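You operate a simulated robot arm through the tools that you are given. There is no shell and no other tool. Be economical: measure what you need, move in short steps, check, and stop when the job is done.

The job below is to be done with a simulated robot arm. You get a single attempt, and the scene is never put back.

## Task
Take the white carton and put it on top of the pale frame.

The check looks at the end state, three seconds after you hand in, the way a careful person would. Anything else that was tipped, shoved, dropped, spilled or broken makes it a failure.

## Robot
A 7-joint arm with a two-finger parallel gripper, fixed in place. Base frame: the origin is at the foot of the arm, x ahead of it, y to its left, z up; the work surface is at about z = 0. Lengths are in mm, angles in degrees, forces in N, time in s.
With the tool pointing down near the work surface it reaches from about 240 to 620 mm from the base axis. Its first joint turns from -66.0 to 66.0 degrees. Payload 2.6 kg.
The tool frame sits at the grasp point between the pads (the TCP): z along the fingers, y along the line on which they close. The tips reach 30 mm beyond it. Largest opening 94 mm; finger width 28, thickness 10; the body of the gripper, 50 by 96 mm, starts 55 mm behind the TCP.
Orientation is told as [roll, pitch, yaw] about the base's x, y, z axes, in that order, counted from this pose: with the fingers straight down and closing along the base's y, the tool's x points along the base's -x, its y along +y and its z along -z.

## Interface
- The arm moves only by the tool nudge_tool. Its argument "series" is a list of rows, each a list of 3 entries, a list of its own where there are three numbers: the finger opening in mm, from 0 to 94, then the shift along the tool's x, y, z in units of 500 mm (1.0 is 500 mm), then the turn, a rotation vector about the tool's x, y, z in units of 90 degrees (1.0 is 90 degrees). In form: [[fingers, [tx, ty, tz], [wx, wy, wz]], ...]. A call has 1 to 20 rows; each row is the pose to reach, as a shift and turn from the pose commanded when the call began, along the tool's axes at that moment. A call with a number of a shift or a turn outside -1 to 1 is refused whole. Each row takes 0.2 s and may step no farther than 50 mm and 8.6 degrees from the row before; otherwise, or with a gripper value out of range, the whole call is refused. A pose out of reach is approached as far as the arm can. The call stops where the force on the tool passes 40 N (or 10 N more than at its start, if that is more) or the arm is blocked; 0.2 s more then pass. The fingers move at their own pace (about 72 mm/s each) and stop on an object; they squeeze with about 25 N. The grip force told is the motor's: it shows also when the fingers shut on nothing. Time passes only in rows, and 0.2 s behind the last, so rows that repeat a pose let the fingers close. It gives the time, the measured TCP pose, the force on the tool (base axes), the opening and the grip force at its end, in the units of the frame above (readings bear some noise).
- Cameras (640 x 400 px; columns grow to the right, rows downward): "scene" is fixed at [38.5, 445.3, 546.9]; the picture's right is [-0.68, -0.74, 0.00], its down [-0.54, 0.50, -0.68] and it looks along [0.50, -0.46, -0.73] (base axes); focal length 267 px, centre (320, 200). "wrist" rides on the gripper at [-37, 0, -58] in the tool frame; the picture's right is [0.00, -1.00, 0.00], its down [0.97, 0.00, -0.24] and it looks along [0.24, 0.00, 0.97] (tool axes); focal length 218 px, centre (320, 200). There is no depth. A picture from a camera that has moved, and an enlarged one, comes with that camera's place and axes in the base frame and with its lens.
- camera(camera): a new picture of that camera. No time passes.
- zoom(camera, box): a new picture of the part [left, top, right, bottom] of that camera's present view, enlarged. No time passes.
- hand_in(): hands the job in; it is judged then, once.

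Go step by step. Nothing tells you positions but the pictures and the camera data: compare them with the known pose of the tool, close in by small moves and look again before you grip or let go. The budget is 90 turns and 38 pictures, counting those below and the enlarged ones. Unless the task says otherwise, let go and move clear before handing in, and close with one line.

The tools are called after "Request:" as name(argument=value, ...) on one line, values as JSON. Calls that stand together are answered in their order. nudge_tool: Moves the arm, as the interface text tells. Its arguments: {"type":"object","properties":{"series":{"type":"array"}},"required":["series"]} The other tools are called the same way: camera (camera) takes a picture; zoom (camera, box) takes an enlarged picture of a part of a camera's view; hand_in () hands the job in.

At the start:

```text
t: 0.0
tool_pos: [427.9, 16.7, 274.9]
tool_rot: [0.1, 0.0, 0.0]
contact_force: [-1.0, 0.9, 0.1]
opening: 94.1
grip_force: 0.1
```

scene: 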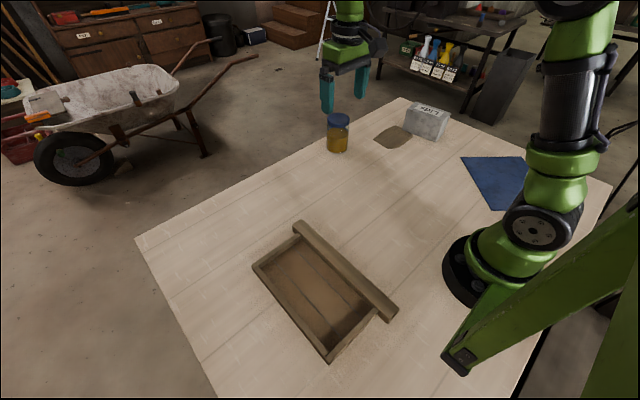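
wrist: 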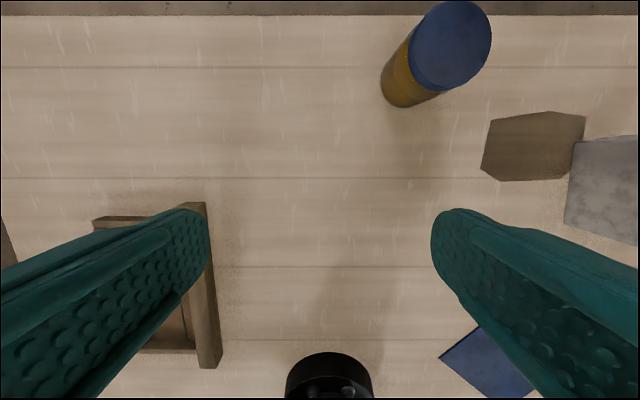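

I see a grey-white carton at the far side, a jar, a flat brown patch, a blue cloth, and a wooden frame near the camera. I'll zoom in on the carton and the frame first.

Request:
zoom(camera="scene", box=[230, 200, 420, 370])

Request:
zoom(camera="scene", box=[310, 80, 470, 180])

```text
2.35 times, centred on (325, 285) of scene
camera zoom: at [38.5, 445.3, 546.9], right [-0.68, -0.74, 0.0], down [-0.54, 0.5, -0.68], along [0.5, -0.46, -0.73], focal length 629 px, centre (308, 0)
```

zoom: 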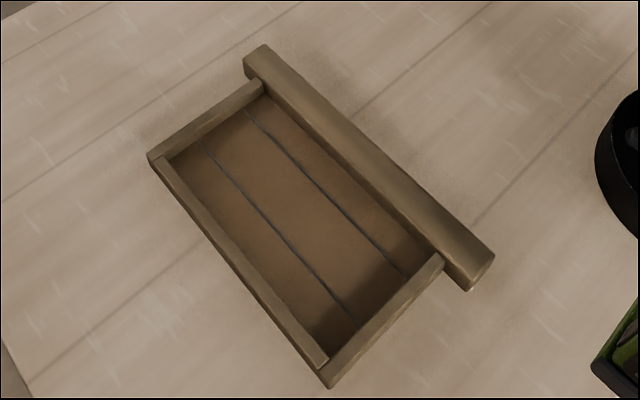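

```text
4.00 times, centred on (390, 130) of scene
camera zoom: at [38.5, 445.3, 546.9], right [-0.68, -0.74, 0.0], down [-0.54, 0.5, -0.68], along [0.5, -0.46, -0.73], focal length 1069 px, centre (40, 480)
```

zoom: 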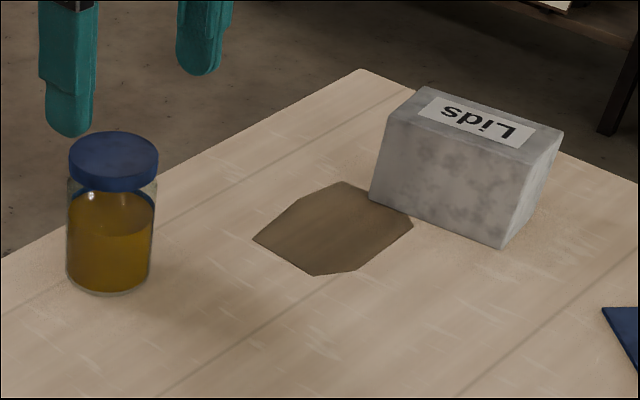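

The only frame-like thing is the wooden tray-like frame, x≈106–354, y≈229–363, with a thick rail on its right side. The carton is roughly 125×70×80 mm at about (414, -415), its long axis about 8° from x. I'll move high above the carton and look again.

Request:
nudge_tool(series=[[94, [0.003, -0.096, 0], [0, 0, 0]], [94, [0.006, -0.192, 0], [0, 0, 0]], [94, [0.009, -0.288, 0], [0, 0, 0]], [94, [0.012, -0.384, 0], [0, 0, 0]], [94, [0.015, -0.48, 0], [0, 0, 0]], [94, [0.018, -0.576, 0], [0, 0, -0.03]], [94, [0.021, -0.672, 0], [0, 0, -0.06]], [94, [0.024, -0.768, 0], [0, 0, -0.09]], [94, [0.028, -0.83, 0], [0, 0, -0.094]], [94, [0.028, -0.864, 0], [0, 0, -0.094]], [94, [0.028, -0.864, 0], [0, 0, -0.094]]])

Request:
camera(camera="wrist")

Request:
camera(camera="scene")

```text
t: 2.4
tool_pos: [414.2, -387.3, 275.4]
tool_rot: [0.0, 0.1, 8.3]
contact_force: [0.4, 0.5, 0.2]
opening: 93.9
grip_force: 0.0
out of reach, approached as far as the arm can: row 9, 10, 11
```

```text
33 pictures are left
camera wrist: at [449.9, -380.5, 334.0], right [0.14, -0.99, 0.0], down [-0.96, -0.14, 0.24], along [-0.24, -0.04, -0.97], focal length 218 px, centre (320, 200)
```

wrist: 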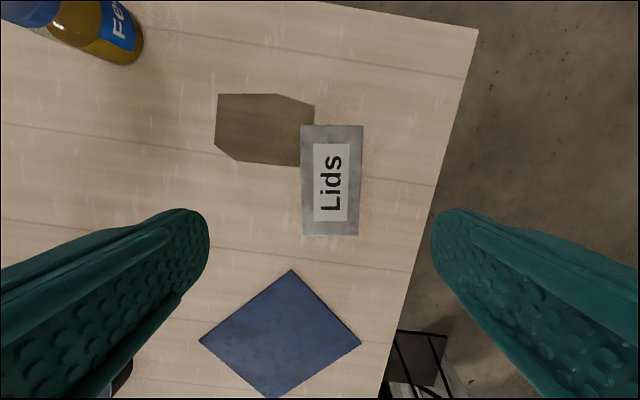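

```text
32 pictures are left
```

scene: 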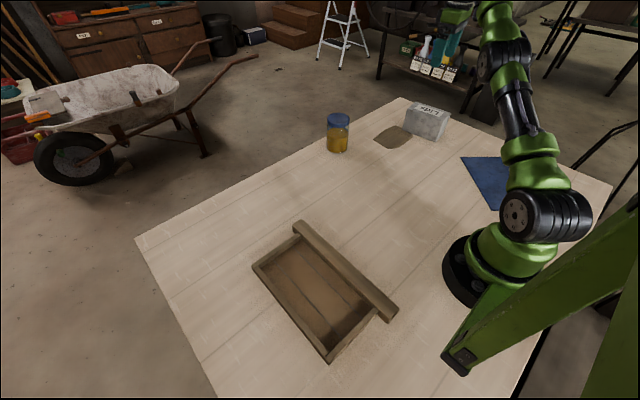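

The carton top appears centred near (412, -400), roughly aligned with the gripper. The high pose was out of reach, so I'll come down to about z=160 there and re-measure.

Request:
nudge_tool(series=[[94, [0, 0.03, 0.06], [0, 0, 0]], [94, [0, 0.03, 0.12], [0, 0, 0]], [94, [0, 0.03, 0.18], [0, 0, 0]], [94, [0, 0.03, 0.23], [0, 0, 0]], [94, [0, 0.03, 0.23], [0, 0, 0]]])

Request:
camera(camera="wrist")

Request:
zoom(camera="scene", box=[350, 50, 510, 150])

```text
t: 3.6
tool_pos: [409.7, -372.5, 159.1]
tool_rot: [0.0, 0.0, 8.4]
contact_force: [-0.7, -0.1, -0.9]
opening: 94.0
grip_force: 0.3
```

```text
31 pictures are left
camera wrist: at [447.2, -366.0, 218.1], right [0.15, -0.99, 0.0], down [-0.96, -0.14, 0.24], along [-0.24, -0.03, -0.97], focal length 218 px, centre (320, 200)
```

wrist: 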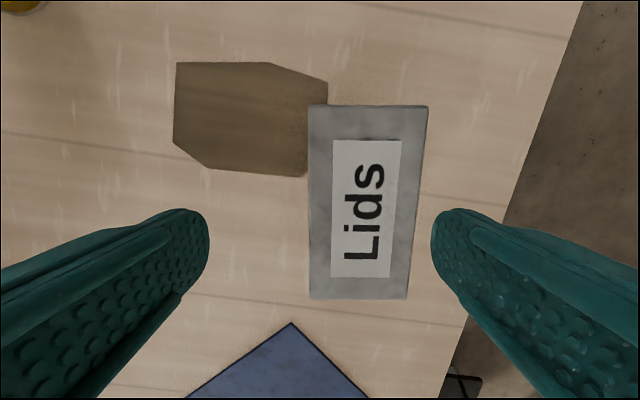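

```text
4.00 times, centred on (430, 100) of scene
camera zoom: at [38.5, 445.3, 546.9], right [-0.68, -0.74, 0.0], down [-0.54, 0.5, -0.68], along [0.5, -0.46, -0.73], focal length 1069 px, centre (-120, 600)
```

zoom: 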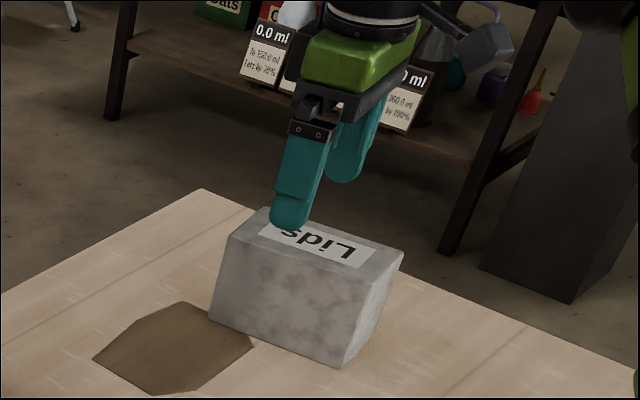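

The carton's top is at about z≈85, width ≈69 mm, length ≈126 mm, and aligned with the tool. Its centre is 27 mm toward −y of the tool and about 4 mm toward tool +x. I'll shift sideways, then come halfway down to check clearance.

Request:
nudge_tool(series=[[94, [0.004, -0.027, 0], [0, 0, 0]], [94, [0.008, -0.055, 0], [0, 0, 0]], [94, [0.008, -0.055, 0.03], [0, 0, 0]], [94, [0.008, -0.055, 0.06], [0, 0, 0]], [94, [0.008, -0.055, 0.06], [0, 0, 0]]])

Request:
camera(camera="wrist")

Request:
zoom(camera="scene", box=[350, 50, 510, 150])

```text
t: 4.8
tool_pos: [411.0, -400.0, 129.2]
tool_rot: [-0.1, 0.0, 8.4]
contact_force: [-0.6, -0.4, 0.1]
opening: 93.9
grip_force: 0.1
```

```text
29 pictures are left
camera wrist: at [447.2, -393.6, 188.3], right [0.15, -0.99, 0.0], down [-0.96, -0.14, 0.24], along [-0.24, -0.03, -0.97], focal length 218 px, centre (320, 200)
```

wrist: 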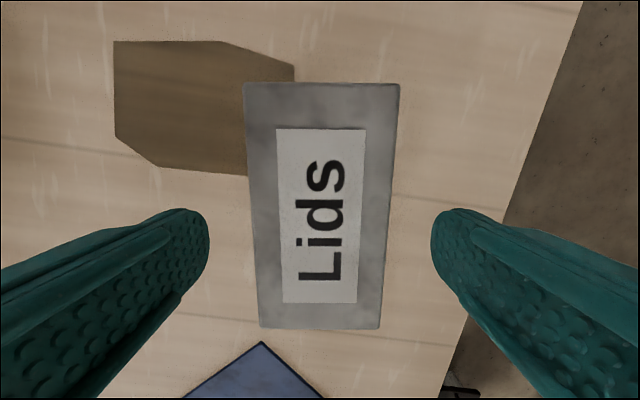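

```text
4.00 times, centred on (430, 100) of scene
camera zoom: at [38.5, 445.3, 546.9], right [-0.68, -0.74, 0.0], down [-0.54, 0.5, -0.68], along [0.5, -0.46, -0.73], focal length 1069 px, centre (-120, 600)
```

zoom: 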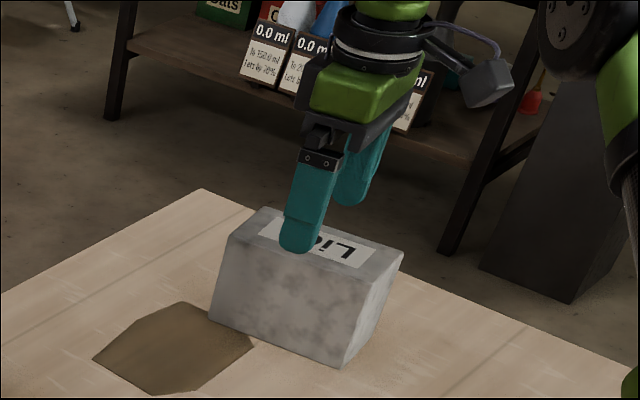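

The carton is centred between the fingers, with its top at about z≈83. I'll descend to z≈54 and then close.

Request:
nudge_tool(series=[[94, [0, 0, 0.04], [0, 0, 0]], [94, [0, 0, 0.08], [0, 0, 0]], [94, [0, 0, 0.115], [0, 0, 0]], [94, [0, 0, 0.15], [0, 0, 0]], [94, [0, 0, 0.15], [0, 0, 0]]])

Request:
camera(camera="wrist")

```text
t: 6.0
tool_pos: [411.2, -399.8, 55.5]
tool_rot: [0.0, 0.0, 8.4]
contact_force: [-0.8, 0.5, 0.5]
opening: 93.9
grip_force: 0.1
```

```text
27 pictures are left
camera wrist: at [447.3, -393.6, 113.6], right [0.15, -0.99, 0.0], down [-0.96, -0.14, 0.24], along [-0.24, -0.03, -0.97], focal length 218 px, centre (320, 200)
```

wrist: 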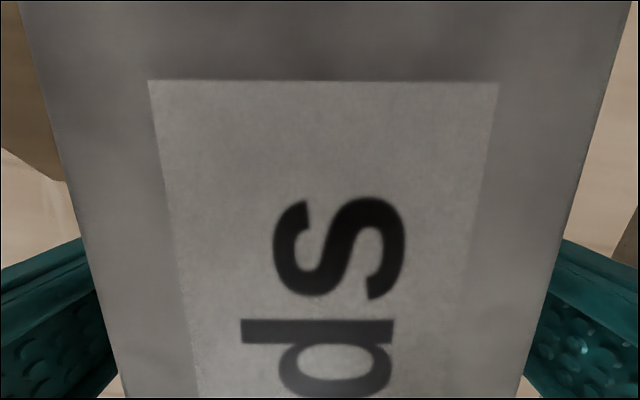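

The fingers straddle the carton with room on both sides. I'll close now and then lift a little.

Request:
nudge_tool(series=[[50, [0, 0, 0], [0, 0, 0]], [50, [0, 0, 0], [0, 0, 0]], [50, [0, 0, 0], [0, 0, 0]], [50, [0, 0, 0], [0, 0, 0]]])

Request:
nudge_tool(series=[[50, [0, 0, -0.02], [0, 0, 0]], [50, [0, 0, -0.04], [0, 0, 0]], [50, [0, 0, -0.06], [0, 0, 0]], [50, [0, 0, -0.06], [0, 0, 0]]])

Request:
camera(camera="scene")

```text
t: 7.0
tool_pos: [409.4, -400.4, 53.8]
tool_rot: [-0.1, 0.1, 8.5]
contact_force: [0.7, -0.1, -0.4]
opening: 74.2
grip_force: 24.9
```

```text
t: 8.0
tool_pos: [410.5, -400.1, 84.5]
tool_rot: [0.0, 0.0, 8.5]
contact_force: [0.0, -0.6, -3.3]
opening: 74.5
grip_force: 25.0
```

```text
26 pictures are left
```

scene: 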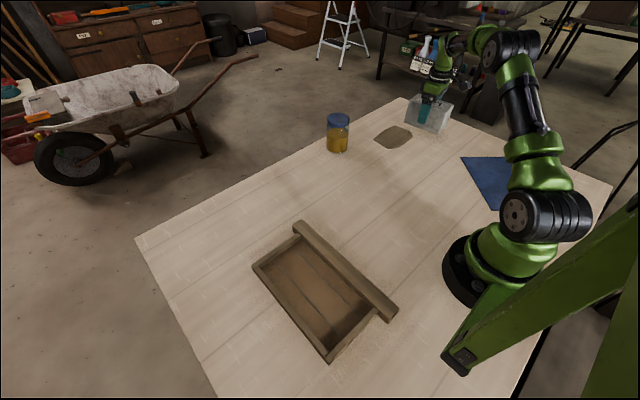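

The carton is held (74 mm wide), and I'll lift it 100 mm and carry it inward to about (330, 0), turning it square. The jar, at about (534, -91), stays well clear.

Request:
nudge_tool(series=[[50, [0, 0, -0.07], [0, 0, 0]], [50, [0, 0, -0.13], [0, 0, 0]], [50, [0.004, 0.06, -0.2], [0, 0, 0]], [50, [0.008, 0.14, -0.2], [0, 0, 0]], [50, [0.012, 0.22, -0.2], [0, 0, 0.02]], [50, [0.016, 0.3, -0.2], [0, 0, 0.04]], [50, [0.02, 0.38, -0.2], [0, 0, 0.06]], [50, [0.024, 0.46, -0.2], [0, 0, 0.08]], [50, [0.028, 0.54, -0.2], [0, 0, 0.094]], [50, [0.032, 0.62, -0.2], [0, 0, 0.094]], [50, [0.036, 0.7, -0.2], [0, 0, 0.094]], [50, [0.04, 0.78, -0.2], [0, 0, 0.094]], [50, [0.04, 0.815, -0.2], [0, 0, 0.094]], [50, [0.04, 0.815, -0.2], [0, 0, 0.094]]])

Request:
camera(camera="scene")

Request:
camera(camera="wrist")

```text
t: 11.0
tool_pos: [331.8, 0.6, 185.0]
tool_rot: [0.1, 0.0, -0.1]
contact_force: [-0.4, -0.2, -2.6]
opening: 74.0
grip_force: 25.1
```

```text
25 pictures are left
```

scene: 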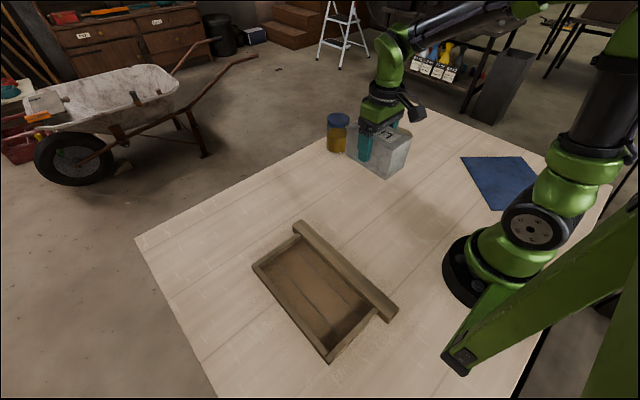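

```text
24 pictures are left
camera wrist: at [368.2, 1.0, 243.4], right [0.0, -1.0, 0.0], down [-0.97, 0.0, 0.24], along [-0.24, 0.0, -0.97], focal length 218 px, centre (320, 200)
```

wrist: 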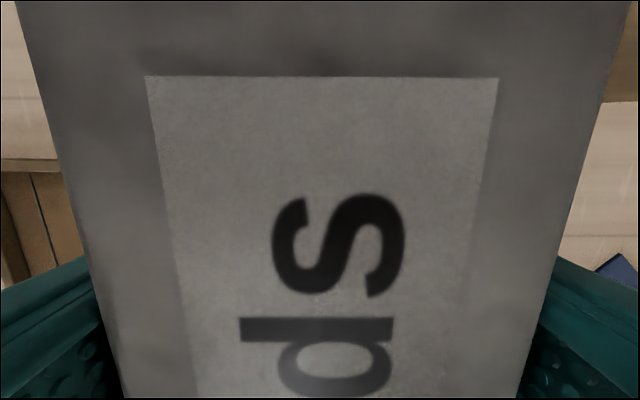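

The carton is held square at (332, 1). Next I'll carry it at this height to above the frame's middle, about (232, 290), and look.

Request:
nudge_tool(series=[[50, [0.02, 0.07, 0], [0, 0, 0]], [50, [0.05, 0.15, 0], [0, 0, 0]], [50, [0.08, 0.23, 0], [0, 0, 0]], [50, [0.11, 0.31, 0], [0, 0, 0]], [50, [0.14, 0.39, 0], [0, 0, 0]], [50, [0.17, 0.47, 0], [0, 0, 0]], [50, [0.19, 0.54, 0], [0, 0, 0]], [50, [0.2, 0.58, 0], [0, 0, 0]], [50, [0.2, 0.58, 0], [0, 0, 0]]])

Request:
camera(camera="scene")

Request:
camera(camera="wrist")

```text
t: 13.0
tool_pos: [230.5, 291.3, 185.3]
tool_rot: [0.0, 0.0, -0.1]
contact_force: [-0.9, -0.6, -2.1]
opening: 74.4
grip_force: 25.1
```

```text
23 pictures are left
```

scene: 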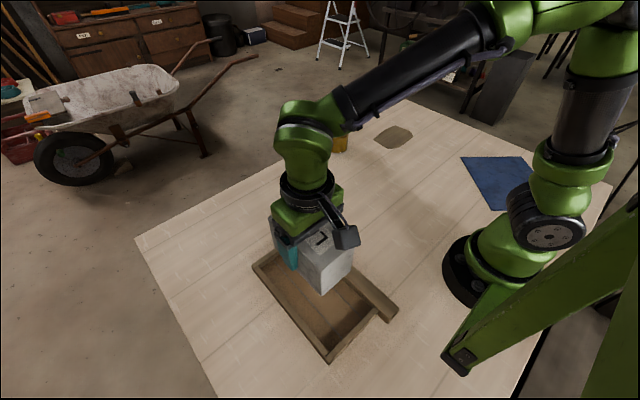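

```text
22 pictures are left
camera wrist: at [268.3, 292.1, 243.2], right [0.0, -1.0, 0.0], down [-0.97, 0.0, 0.24], along [-0.24, 0.0, -0.97], focal length 218 px, centre (320, 200)
```

wrist: 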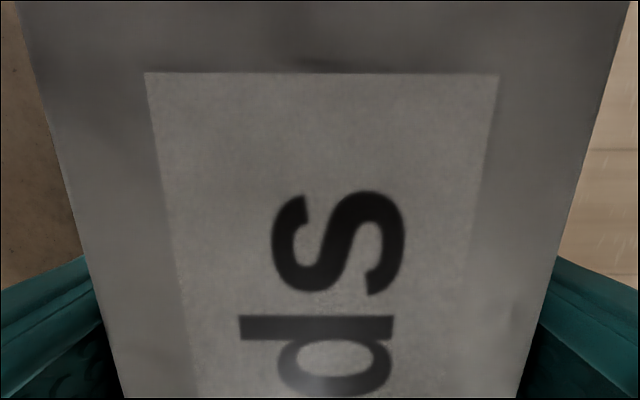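

The carton is over the frame. I'll lower it to about z≈115, so its bottom is at about 60, and check with the scene camera.

Request:
nudge_tool(series=[[50, [0, 0, 0.035], [0, 0, 0]], [50, [0, 0, 0.07], [0, 0, 0]], [50, [0, 0, 0.105], [0, 0, 0]], [50, [0, 0, 0.14], [0, 0, 0]], [50, [0, 0, 0.14], [0, 0, 0]]])

Request:
zoom(camera="scene", box=[230, 200, 420, 370])

```text
t: 14.2
tool_pos: [232.4, 290.5, 114.8]
tool_rot: [0.0, 0.1, -0.1]
contact_force: [0.4, -1.0, -3.6]
opening: 74.3
grip_force: 25.1
```

```text
2.35 times, centred on (325, 285) of scene
camera zoom: at [38.5, 445.3, 546.9], right [-0.68, -0.74, 0.0], down [-0.54, 0.5, -0.68], along [0.5, -0.46, -0.73], focal length 629 px, centre (308, 0)
```

zoom: 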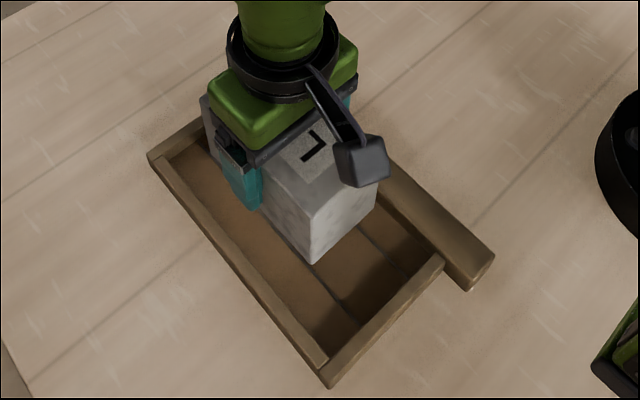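

The carton sits centrally over the frame's interior (about x 119–345, y 232–352) and its corners measure as expected. I'll lower it near the floor of the frame.

Request:
nudge_tool(series=[[50, [0, 0, 0.02], [0, 0, 0]], [50, [0, 0, 0.04], [0, 0, 0]], [50, [0, 0, 0.06], [0, 0, 0]], [50, [0, 0, 0.08], [0, 0, 0]], [50, [0, 0, 0.08], [0, 0, 0]]])

Request:
zoom(camera="scene", box=[230, 200, 420, 370])

```text
t: 15.4
tool_pos: [232.5, 289.9, 73.6]
tool_rot: [0.0, 0.0, -0.1]
contact_force: [0.2, 0.7, -3.4]
opening: 74.3
grip_force: 24.5
```

```text
2.35 times, centred on (325, 285) of scene
camera zoom: at [38.5, 445.3, 546.9], right [-0.68, -0.74, 0.0], down [-0.54, 0.5, -0.68], along [0.5, -0.46, -0.73], focal length 629 px, centre (308, 0)
```

zoom: 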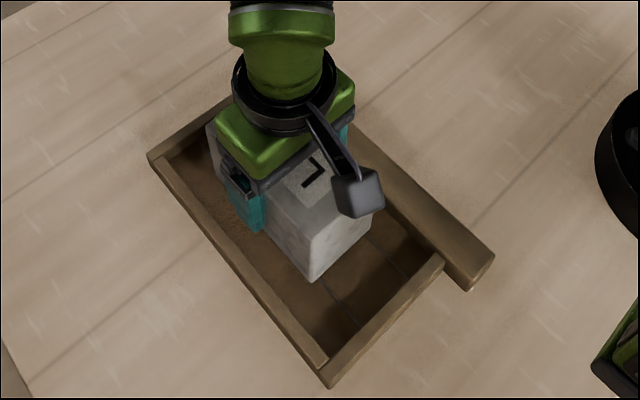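

There are no collisions and the bottom is now about 20 mm above the table. I'll go down in small steps, watching the force.

Request:
nudge_tool(series=[[50, [0, 0, 0.007], [0, 0, 0]], [50, [0, 0, 0.014], [0, 0, 0]], [50, [0, 0, 0.014], [0, 0, 0]]])

Request:
nudge_tool(series=[[50, [0, 0, 0.004], [0, 0, 0]], [50, [0, 0, 0.008], [0, 0, 0]], [50, [0, 0, 0.008], [0, 0, 0]]])

```text
t: 16.2
tool_pos: [231.9, 289.6, 68.3]
tool_rot: [0.0, 0.0, 0.0]
contact_force: [1.0, 0.1, -3.5]
opening: 74.4
grip_force: 25.0
```

```text
t: 17.0
tool_pos: [231.1, 290.0, 63.9]
tool_rot: [-0.1, 0.0, 0.0]
contact_force: [-0.8, 0.3, -3.0]
opening: 74.3
grip_force: 24.9
```

Request:
nudge_tool(series=[[50, [0, 0, 0.003], [0, 0, 0]], [50, [0, 0, 0.005], [0, 0, 0]], [50, [0, 0, 0.005], [0, 0, 0]]])

Request:
zoom(camera="scene", box=[270, 240, 370, 310])

```text
t: 17.8
tool_pos: [231.9, 291.0, 63.2]
tool_rot: [-0.1, -0.2, -0.1]
contact_force: [-5.1, -8.6, 23.2]
opening: 74.3
grip_force: 25.2
```

```text
5.71 times, centred on (320, 275) of scene
camera zoom: at [38.5, 445.2, 547.0], right [-0.68, -0.74, 0.0], down [-0.54, 0.5, -0.68], along [0.5, -0.46, -0.73], focal length 1527 px, centre (320, -229)
```

zoom: 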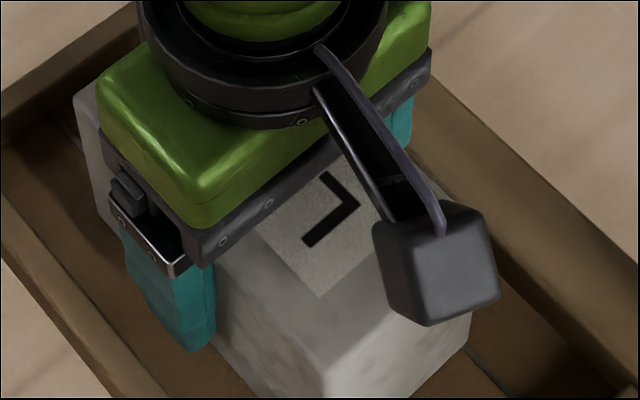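

Contact came at z≈63, meaning the frame has a floor about 9 mm thick and the carton is resting on it. I'll relieve the push, open only slightly so the fingers don't touch the rail, and check.

Request:
nudge_tool(series=[[50, [0, 0, -0.003], [0, 0, 0]], [50, [0, 0, -0.003], [0, 0, 0]]])

Request:
nudge_tool(series=[[78, [0, 0, 0], [0, 0, 0]], [82, [0, 0, 0], [0, 0, 0]], [82, [0, 0, 0], [0, 0, 0]]])

Request:
camera(camera="wrist")

```text
t: 18.4
tool_pos: [231.7, 291.2, 62.6]
tool_rot: [0.0, 0.0, 0.1]
contact_force: [-0.1, 0.0, 3.0]
opening: 74.4
grip_force: 25.6
```

```text
t: 19.2
tool_pos: [231.5, 290.9, 62.6]
tool_rot: [0.1, -0.1, 0.0]
contact_force: [0.2, -0.5, 0.0]
opening: 82.1
grip_force: 0.0
```

```text
18 pictures are left
camera wrist: at [268.6, 291.6, 121.6], right [0.0, -1.0, 0.0], down [-0.97, 0.0, 0.24], along [-0.24, 0.0, -0.97], focal length 218 px, centre (320, 200)
```

wrist: 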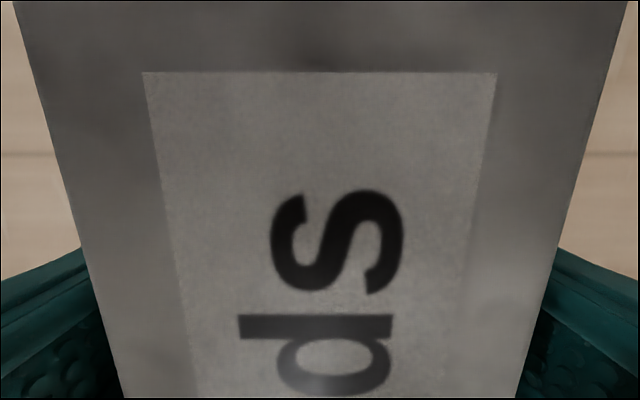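

The fingers are free of the carton and no force shows. I'll rise straight up slowly.

Request:
nudge_tool(series=[[82, [0, 0, -0.03], [0, 0, 0]], [82, [0, 0, -0.07], [0, 0, 0]], [84, [0, 0, -0.13], [0, 0, 0]], [86, [0, 0, -0.2], [0, 0, 0]], [90, [0, 0, -0.29], [0, 0, 0]], [90, [0, -0.08, -0.32], [0, 0, 0]], [90, [-0.02, -0.18, -0.32], [0, 0, 0]], [90, [-0.04, -0.27, -0.32], [0, 0, 0]], [90, [-0.04, -0.27, -0.32], [0, 0, 0]]])

Request:
camera(camera="scene")

Request:
camera(camera="wrist")

```text
refused: row 7 steps farther than a row can; nothing moved
```

```text
17 pictures are left
```

scene: 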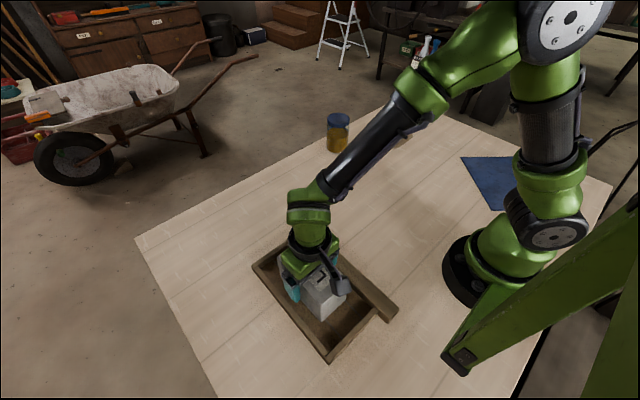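

```text
16 pictures are left
camera wrist: at [268.6, 291.6, 121.6], right [0.0, -1.0, 0.0], down [-0.97, 0.0, 0.24], along [-0.24, 0.0, -0.97], focal length 218 px, centre (320, 200)
```

wrist: 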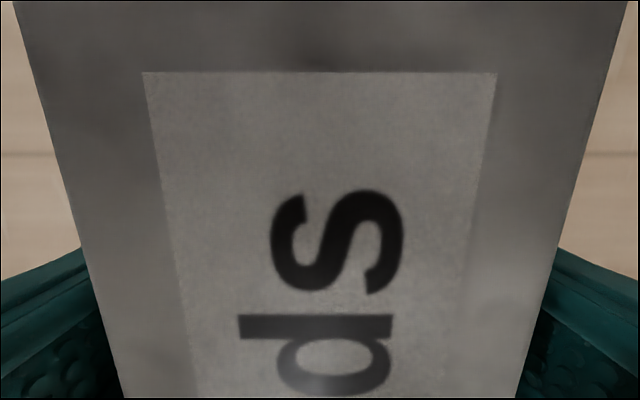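

One row stepped too far, so nothing moved. I'll repeat the rise with smaller steps.

Request:
nudge_tool(series=[[82, [0, 0, -0.03], [0, 0, 0]], [82, [0, 0, -0.07], [0, 0, 0]], [84, [0, 0, -0.13], [0, 0, 0]], [86, [0, 0, -0.2], [0, 0, 0]], [90, [0, 0, -0.28], [0, 0, 0]], [90, [0, -0.07, -0.32], [0, 0, 0]], [90, [-0.02, -0.15, -0.32], [0, 0, 0]], [90, [-0.04, -0.23, -0.32], [0, 0, 0]], [90, [-0.05, -0.31, -0.32], [0, 0, 0]], [90, [-0.05, -0.31, -0.32], [0, 0, 0]]])

Request:
camera(camera="scene")

Request:
zoom(camera="scene", box=[230, 200, 420, 370])

Request:
camera(camera="wrist")

```text
t: 21.4
tool_pos: [256.9, 133.7, 222.7]
tool_rot: [0.0, 0.0, -0.1]
contact_force: [-0.1, -0.6, 0.8]
opening: 90.4
grip_force: 0.1
```

```text
15 pictures are left
```

scene: 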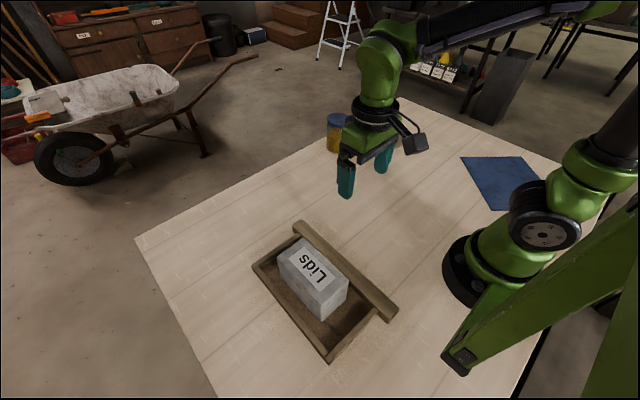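

```text
2.35 times, centred on (325, 285) of scene
camera zoom: at [38.5, 445.3, 546.9], right [-0.68, -0.74, 0.0], down [-0.54, 0.5, -0.68], along [0.5, -0.46, -0.73], focal length 629 px, centre (308, 0)
```

zoom: 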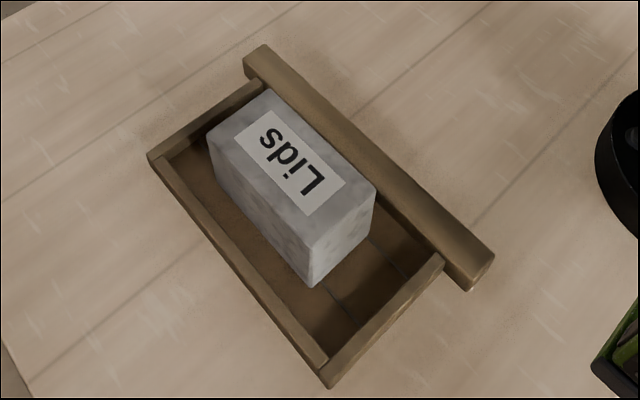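

```text
13 pictures are left
camera wrist: at [293.9, 135.5, 281.1], right [0.0, -1.0, 0.0], down [-0.97, 0.0, 0.24], along [-0.24, 0.0, -0.97], focal length 218 px, centre (320, 200)
```

wrist: 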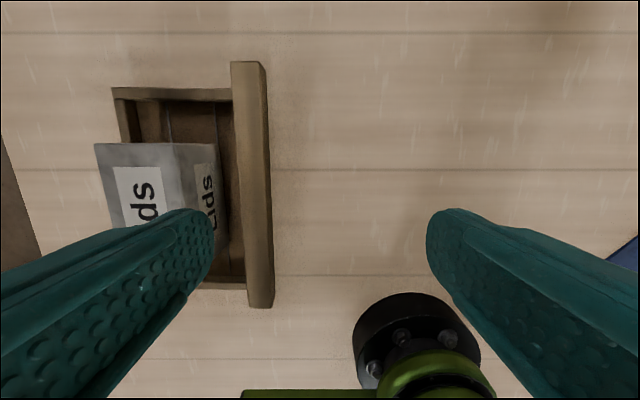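

The carton stands upright and stable in the middle of the frame, nothing else has moved, and the gripper is clear, so I'm handing in.

Request:
hand_in()

```text
The job is handed in.
```

The white carton is standing upright on the floor of the wooden tray-like frame, between its walls. I took that to be the "pale frame", since it was the only frame-like thing I could see. The gripper is clear, and the pictures show nothing else disturbed.
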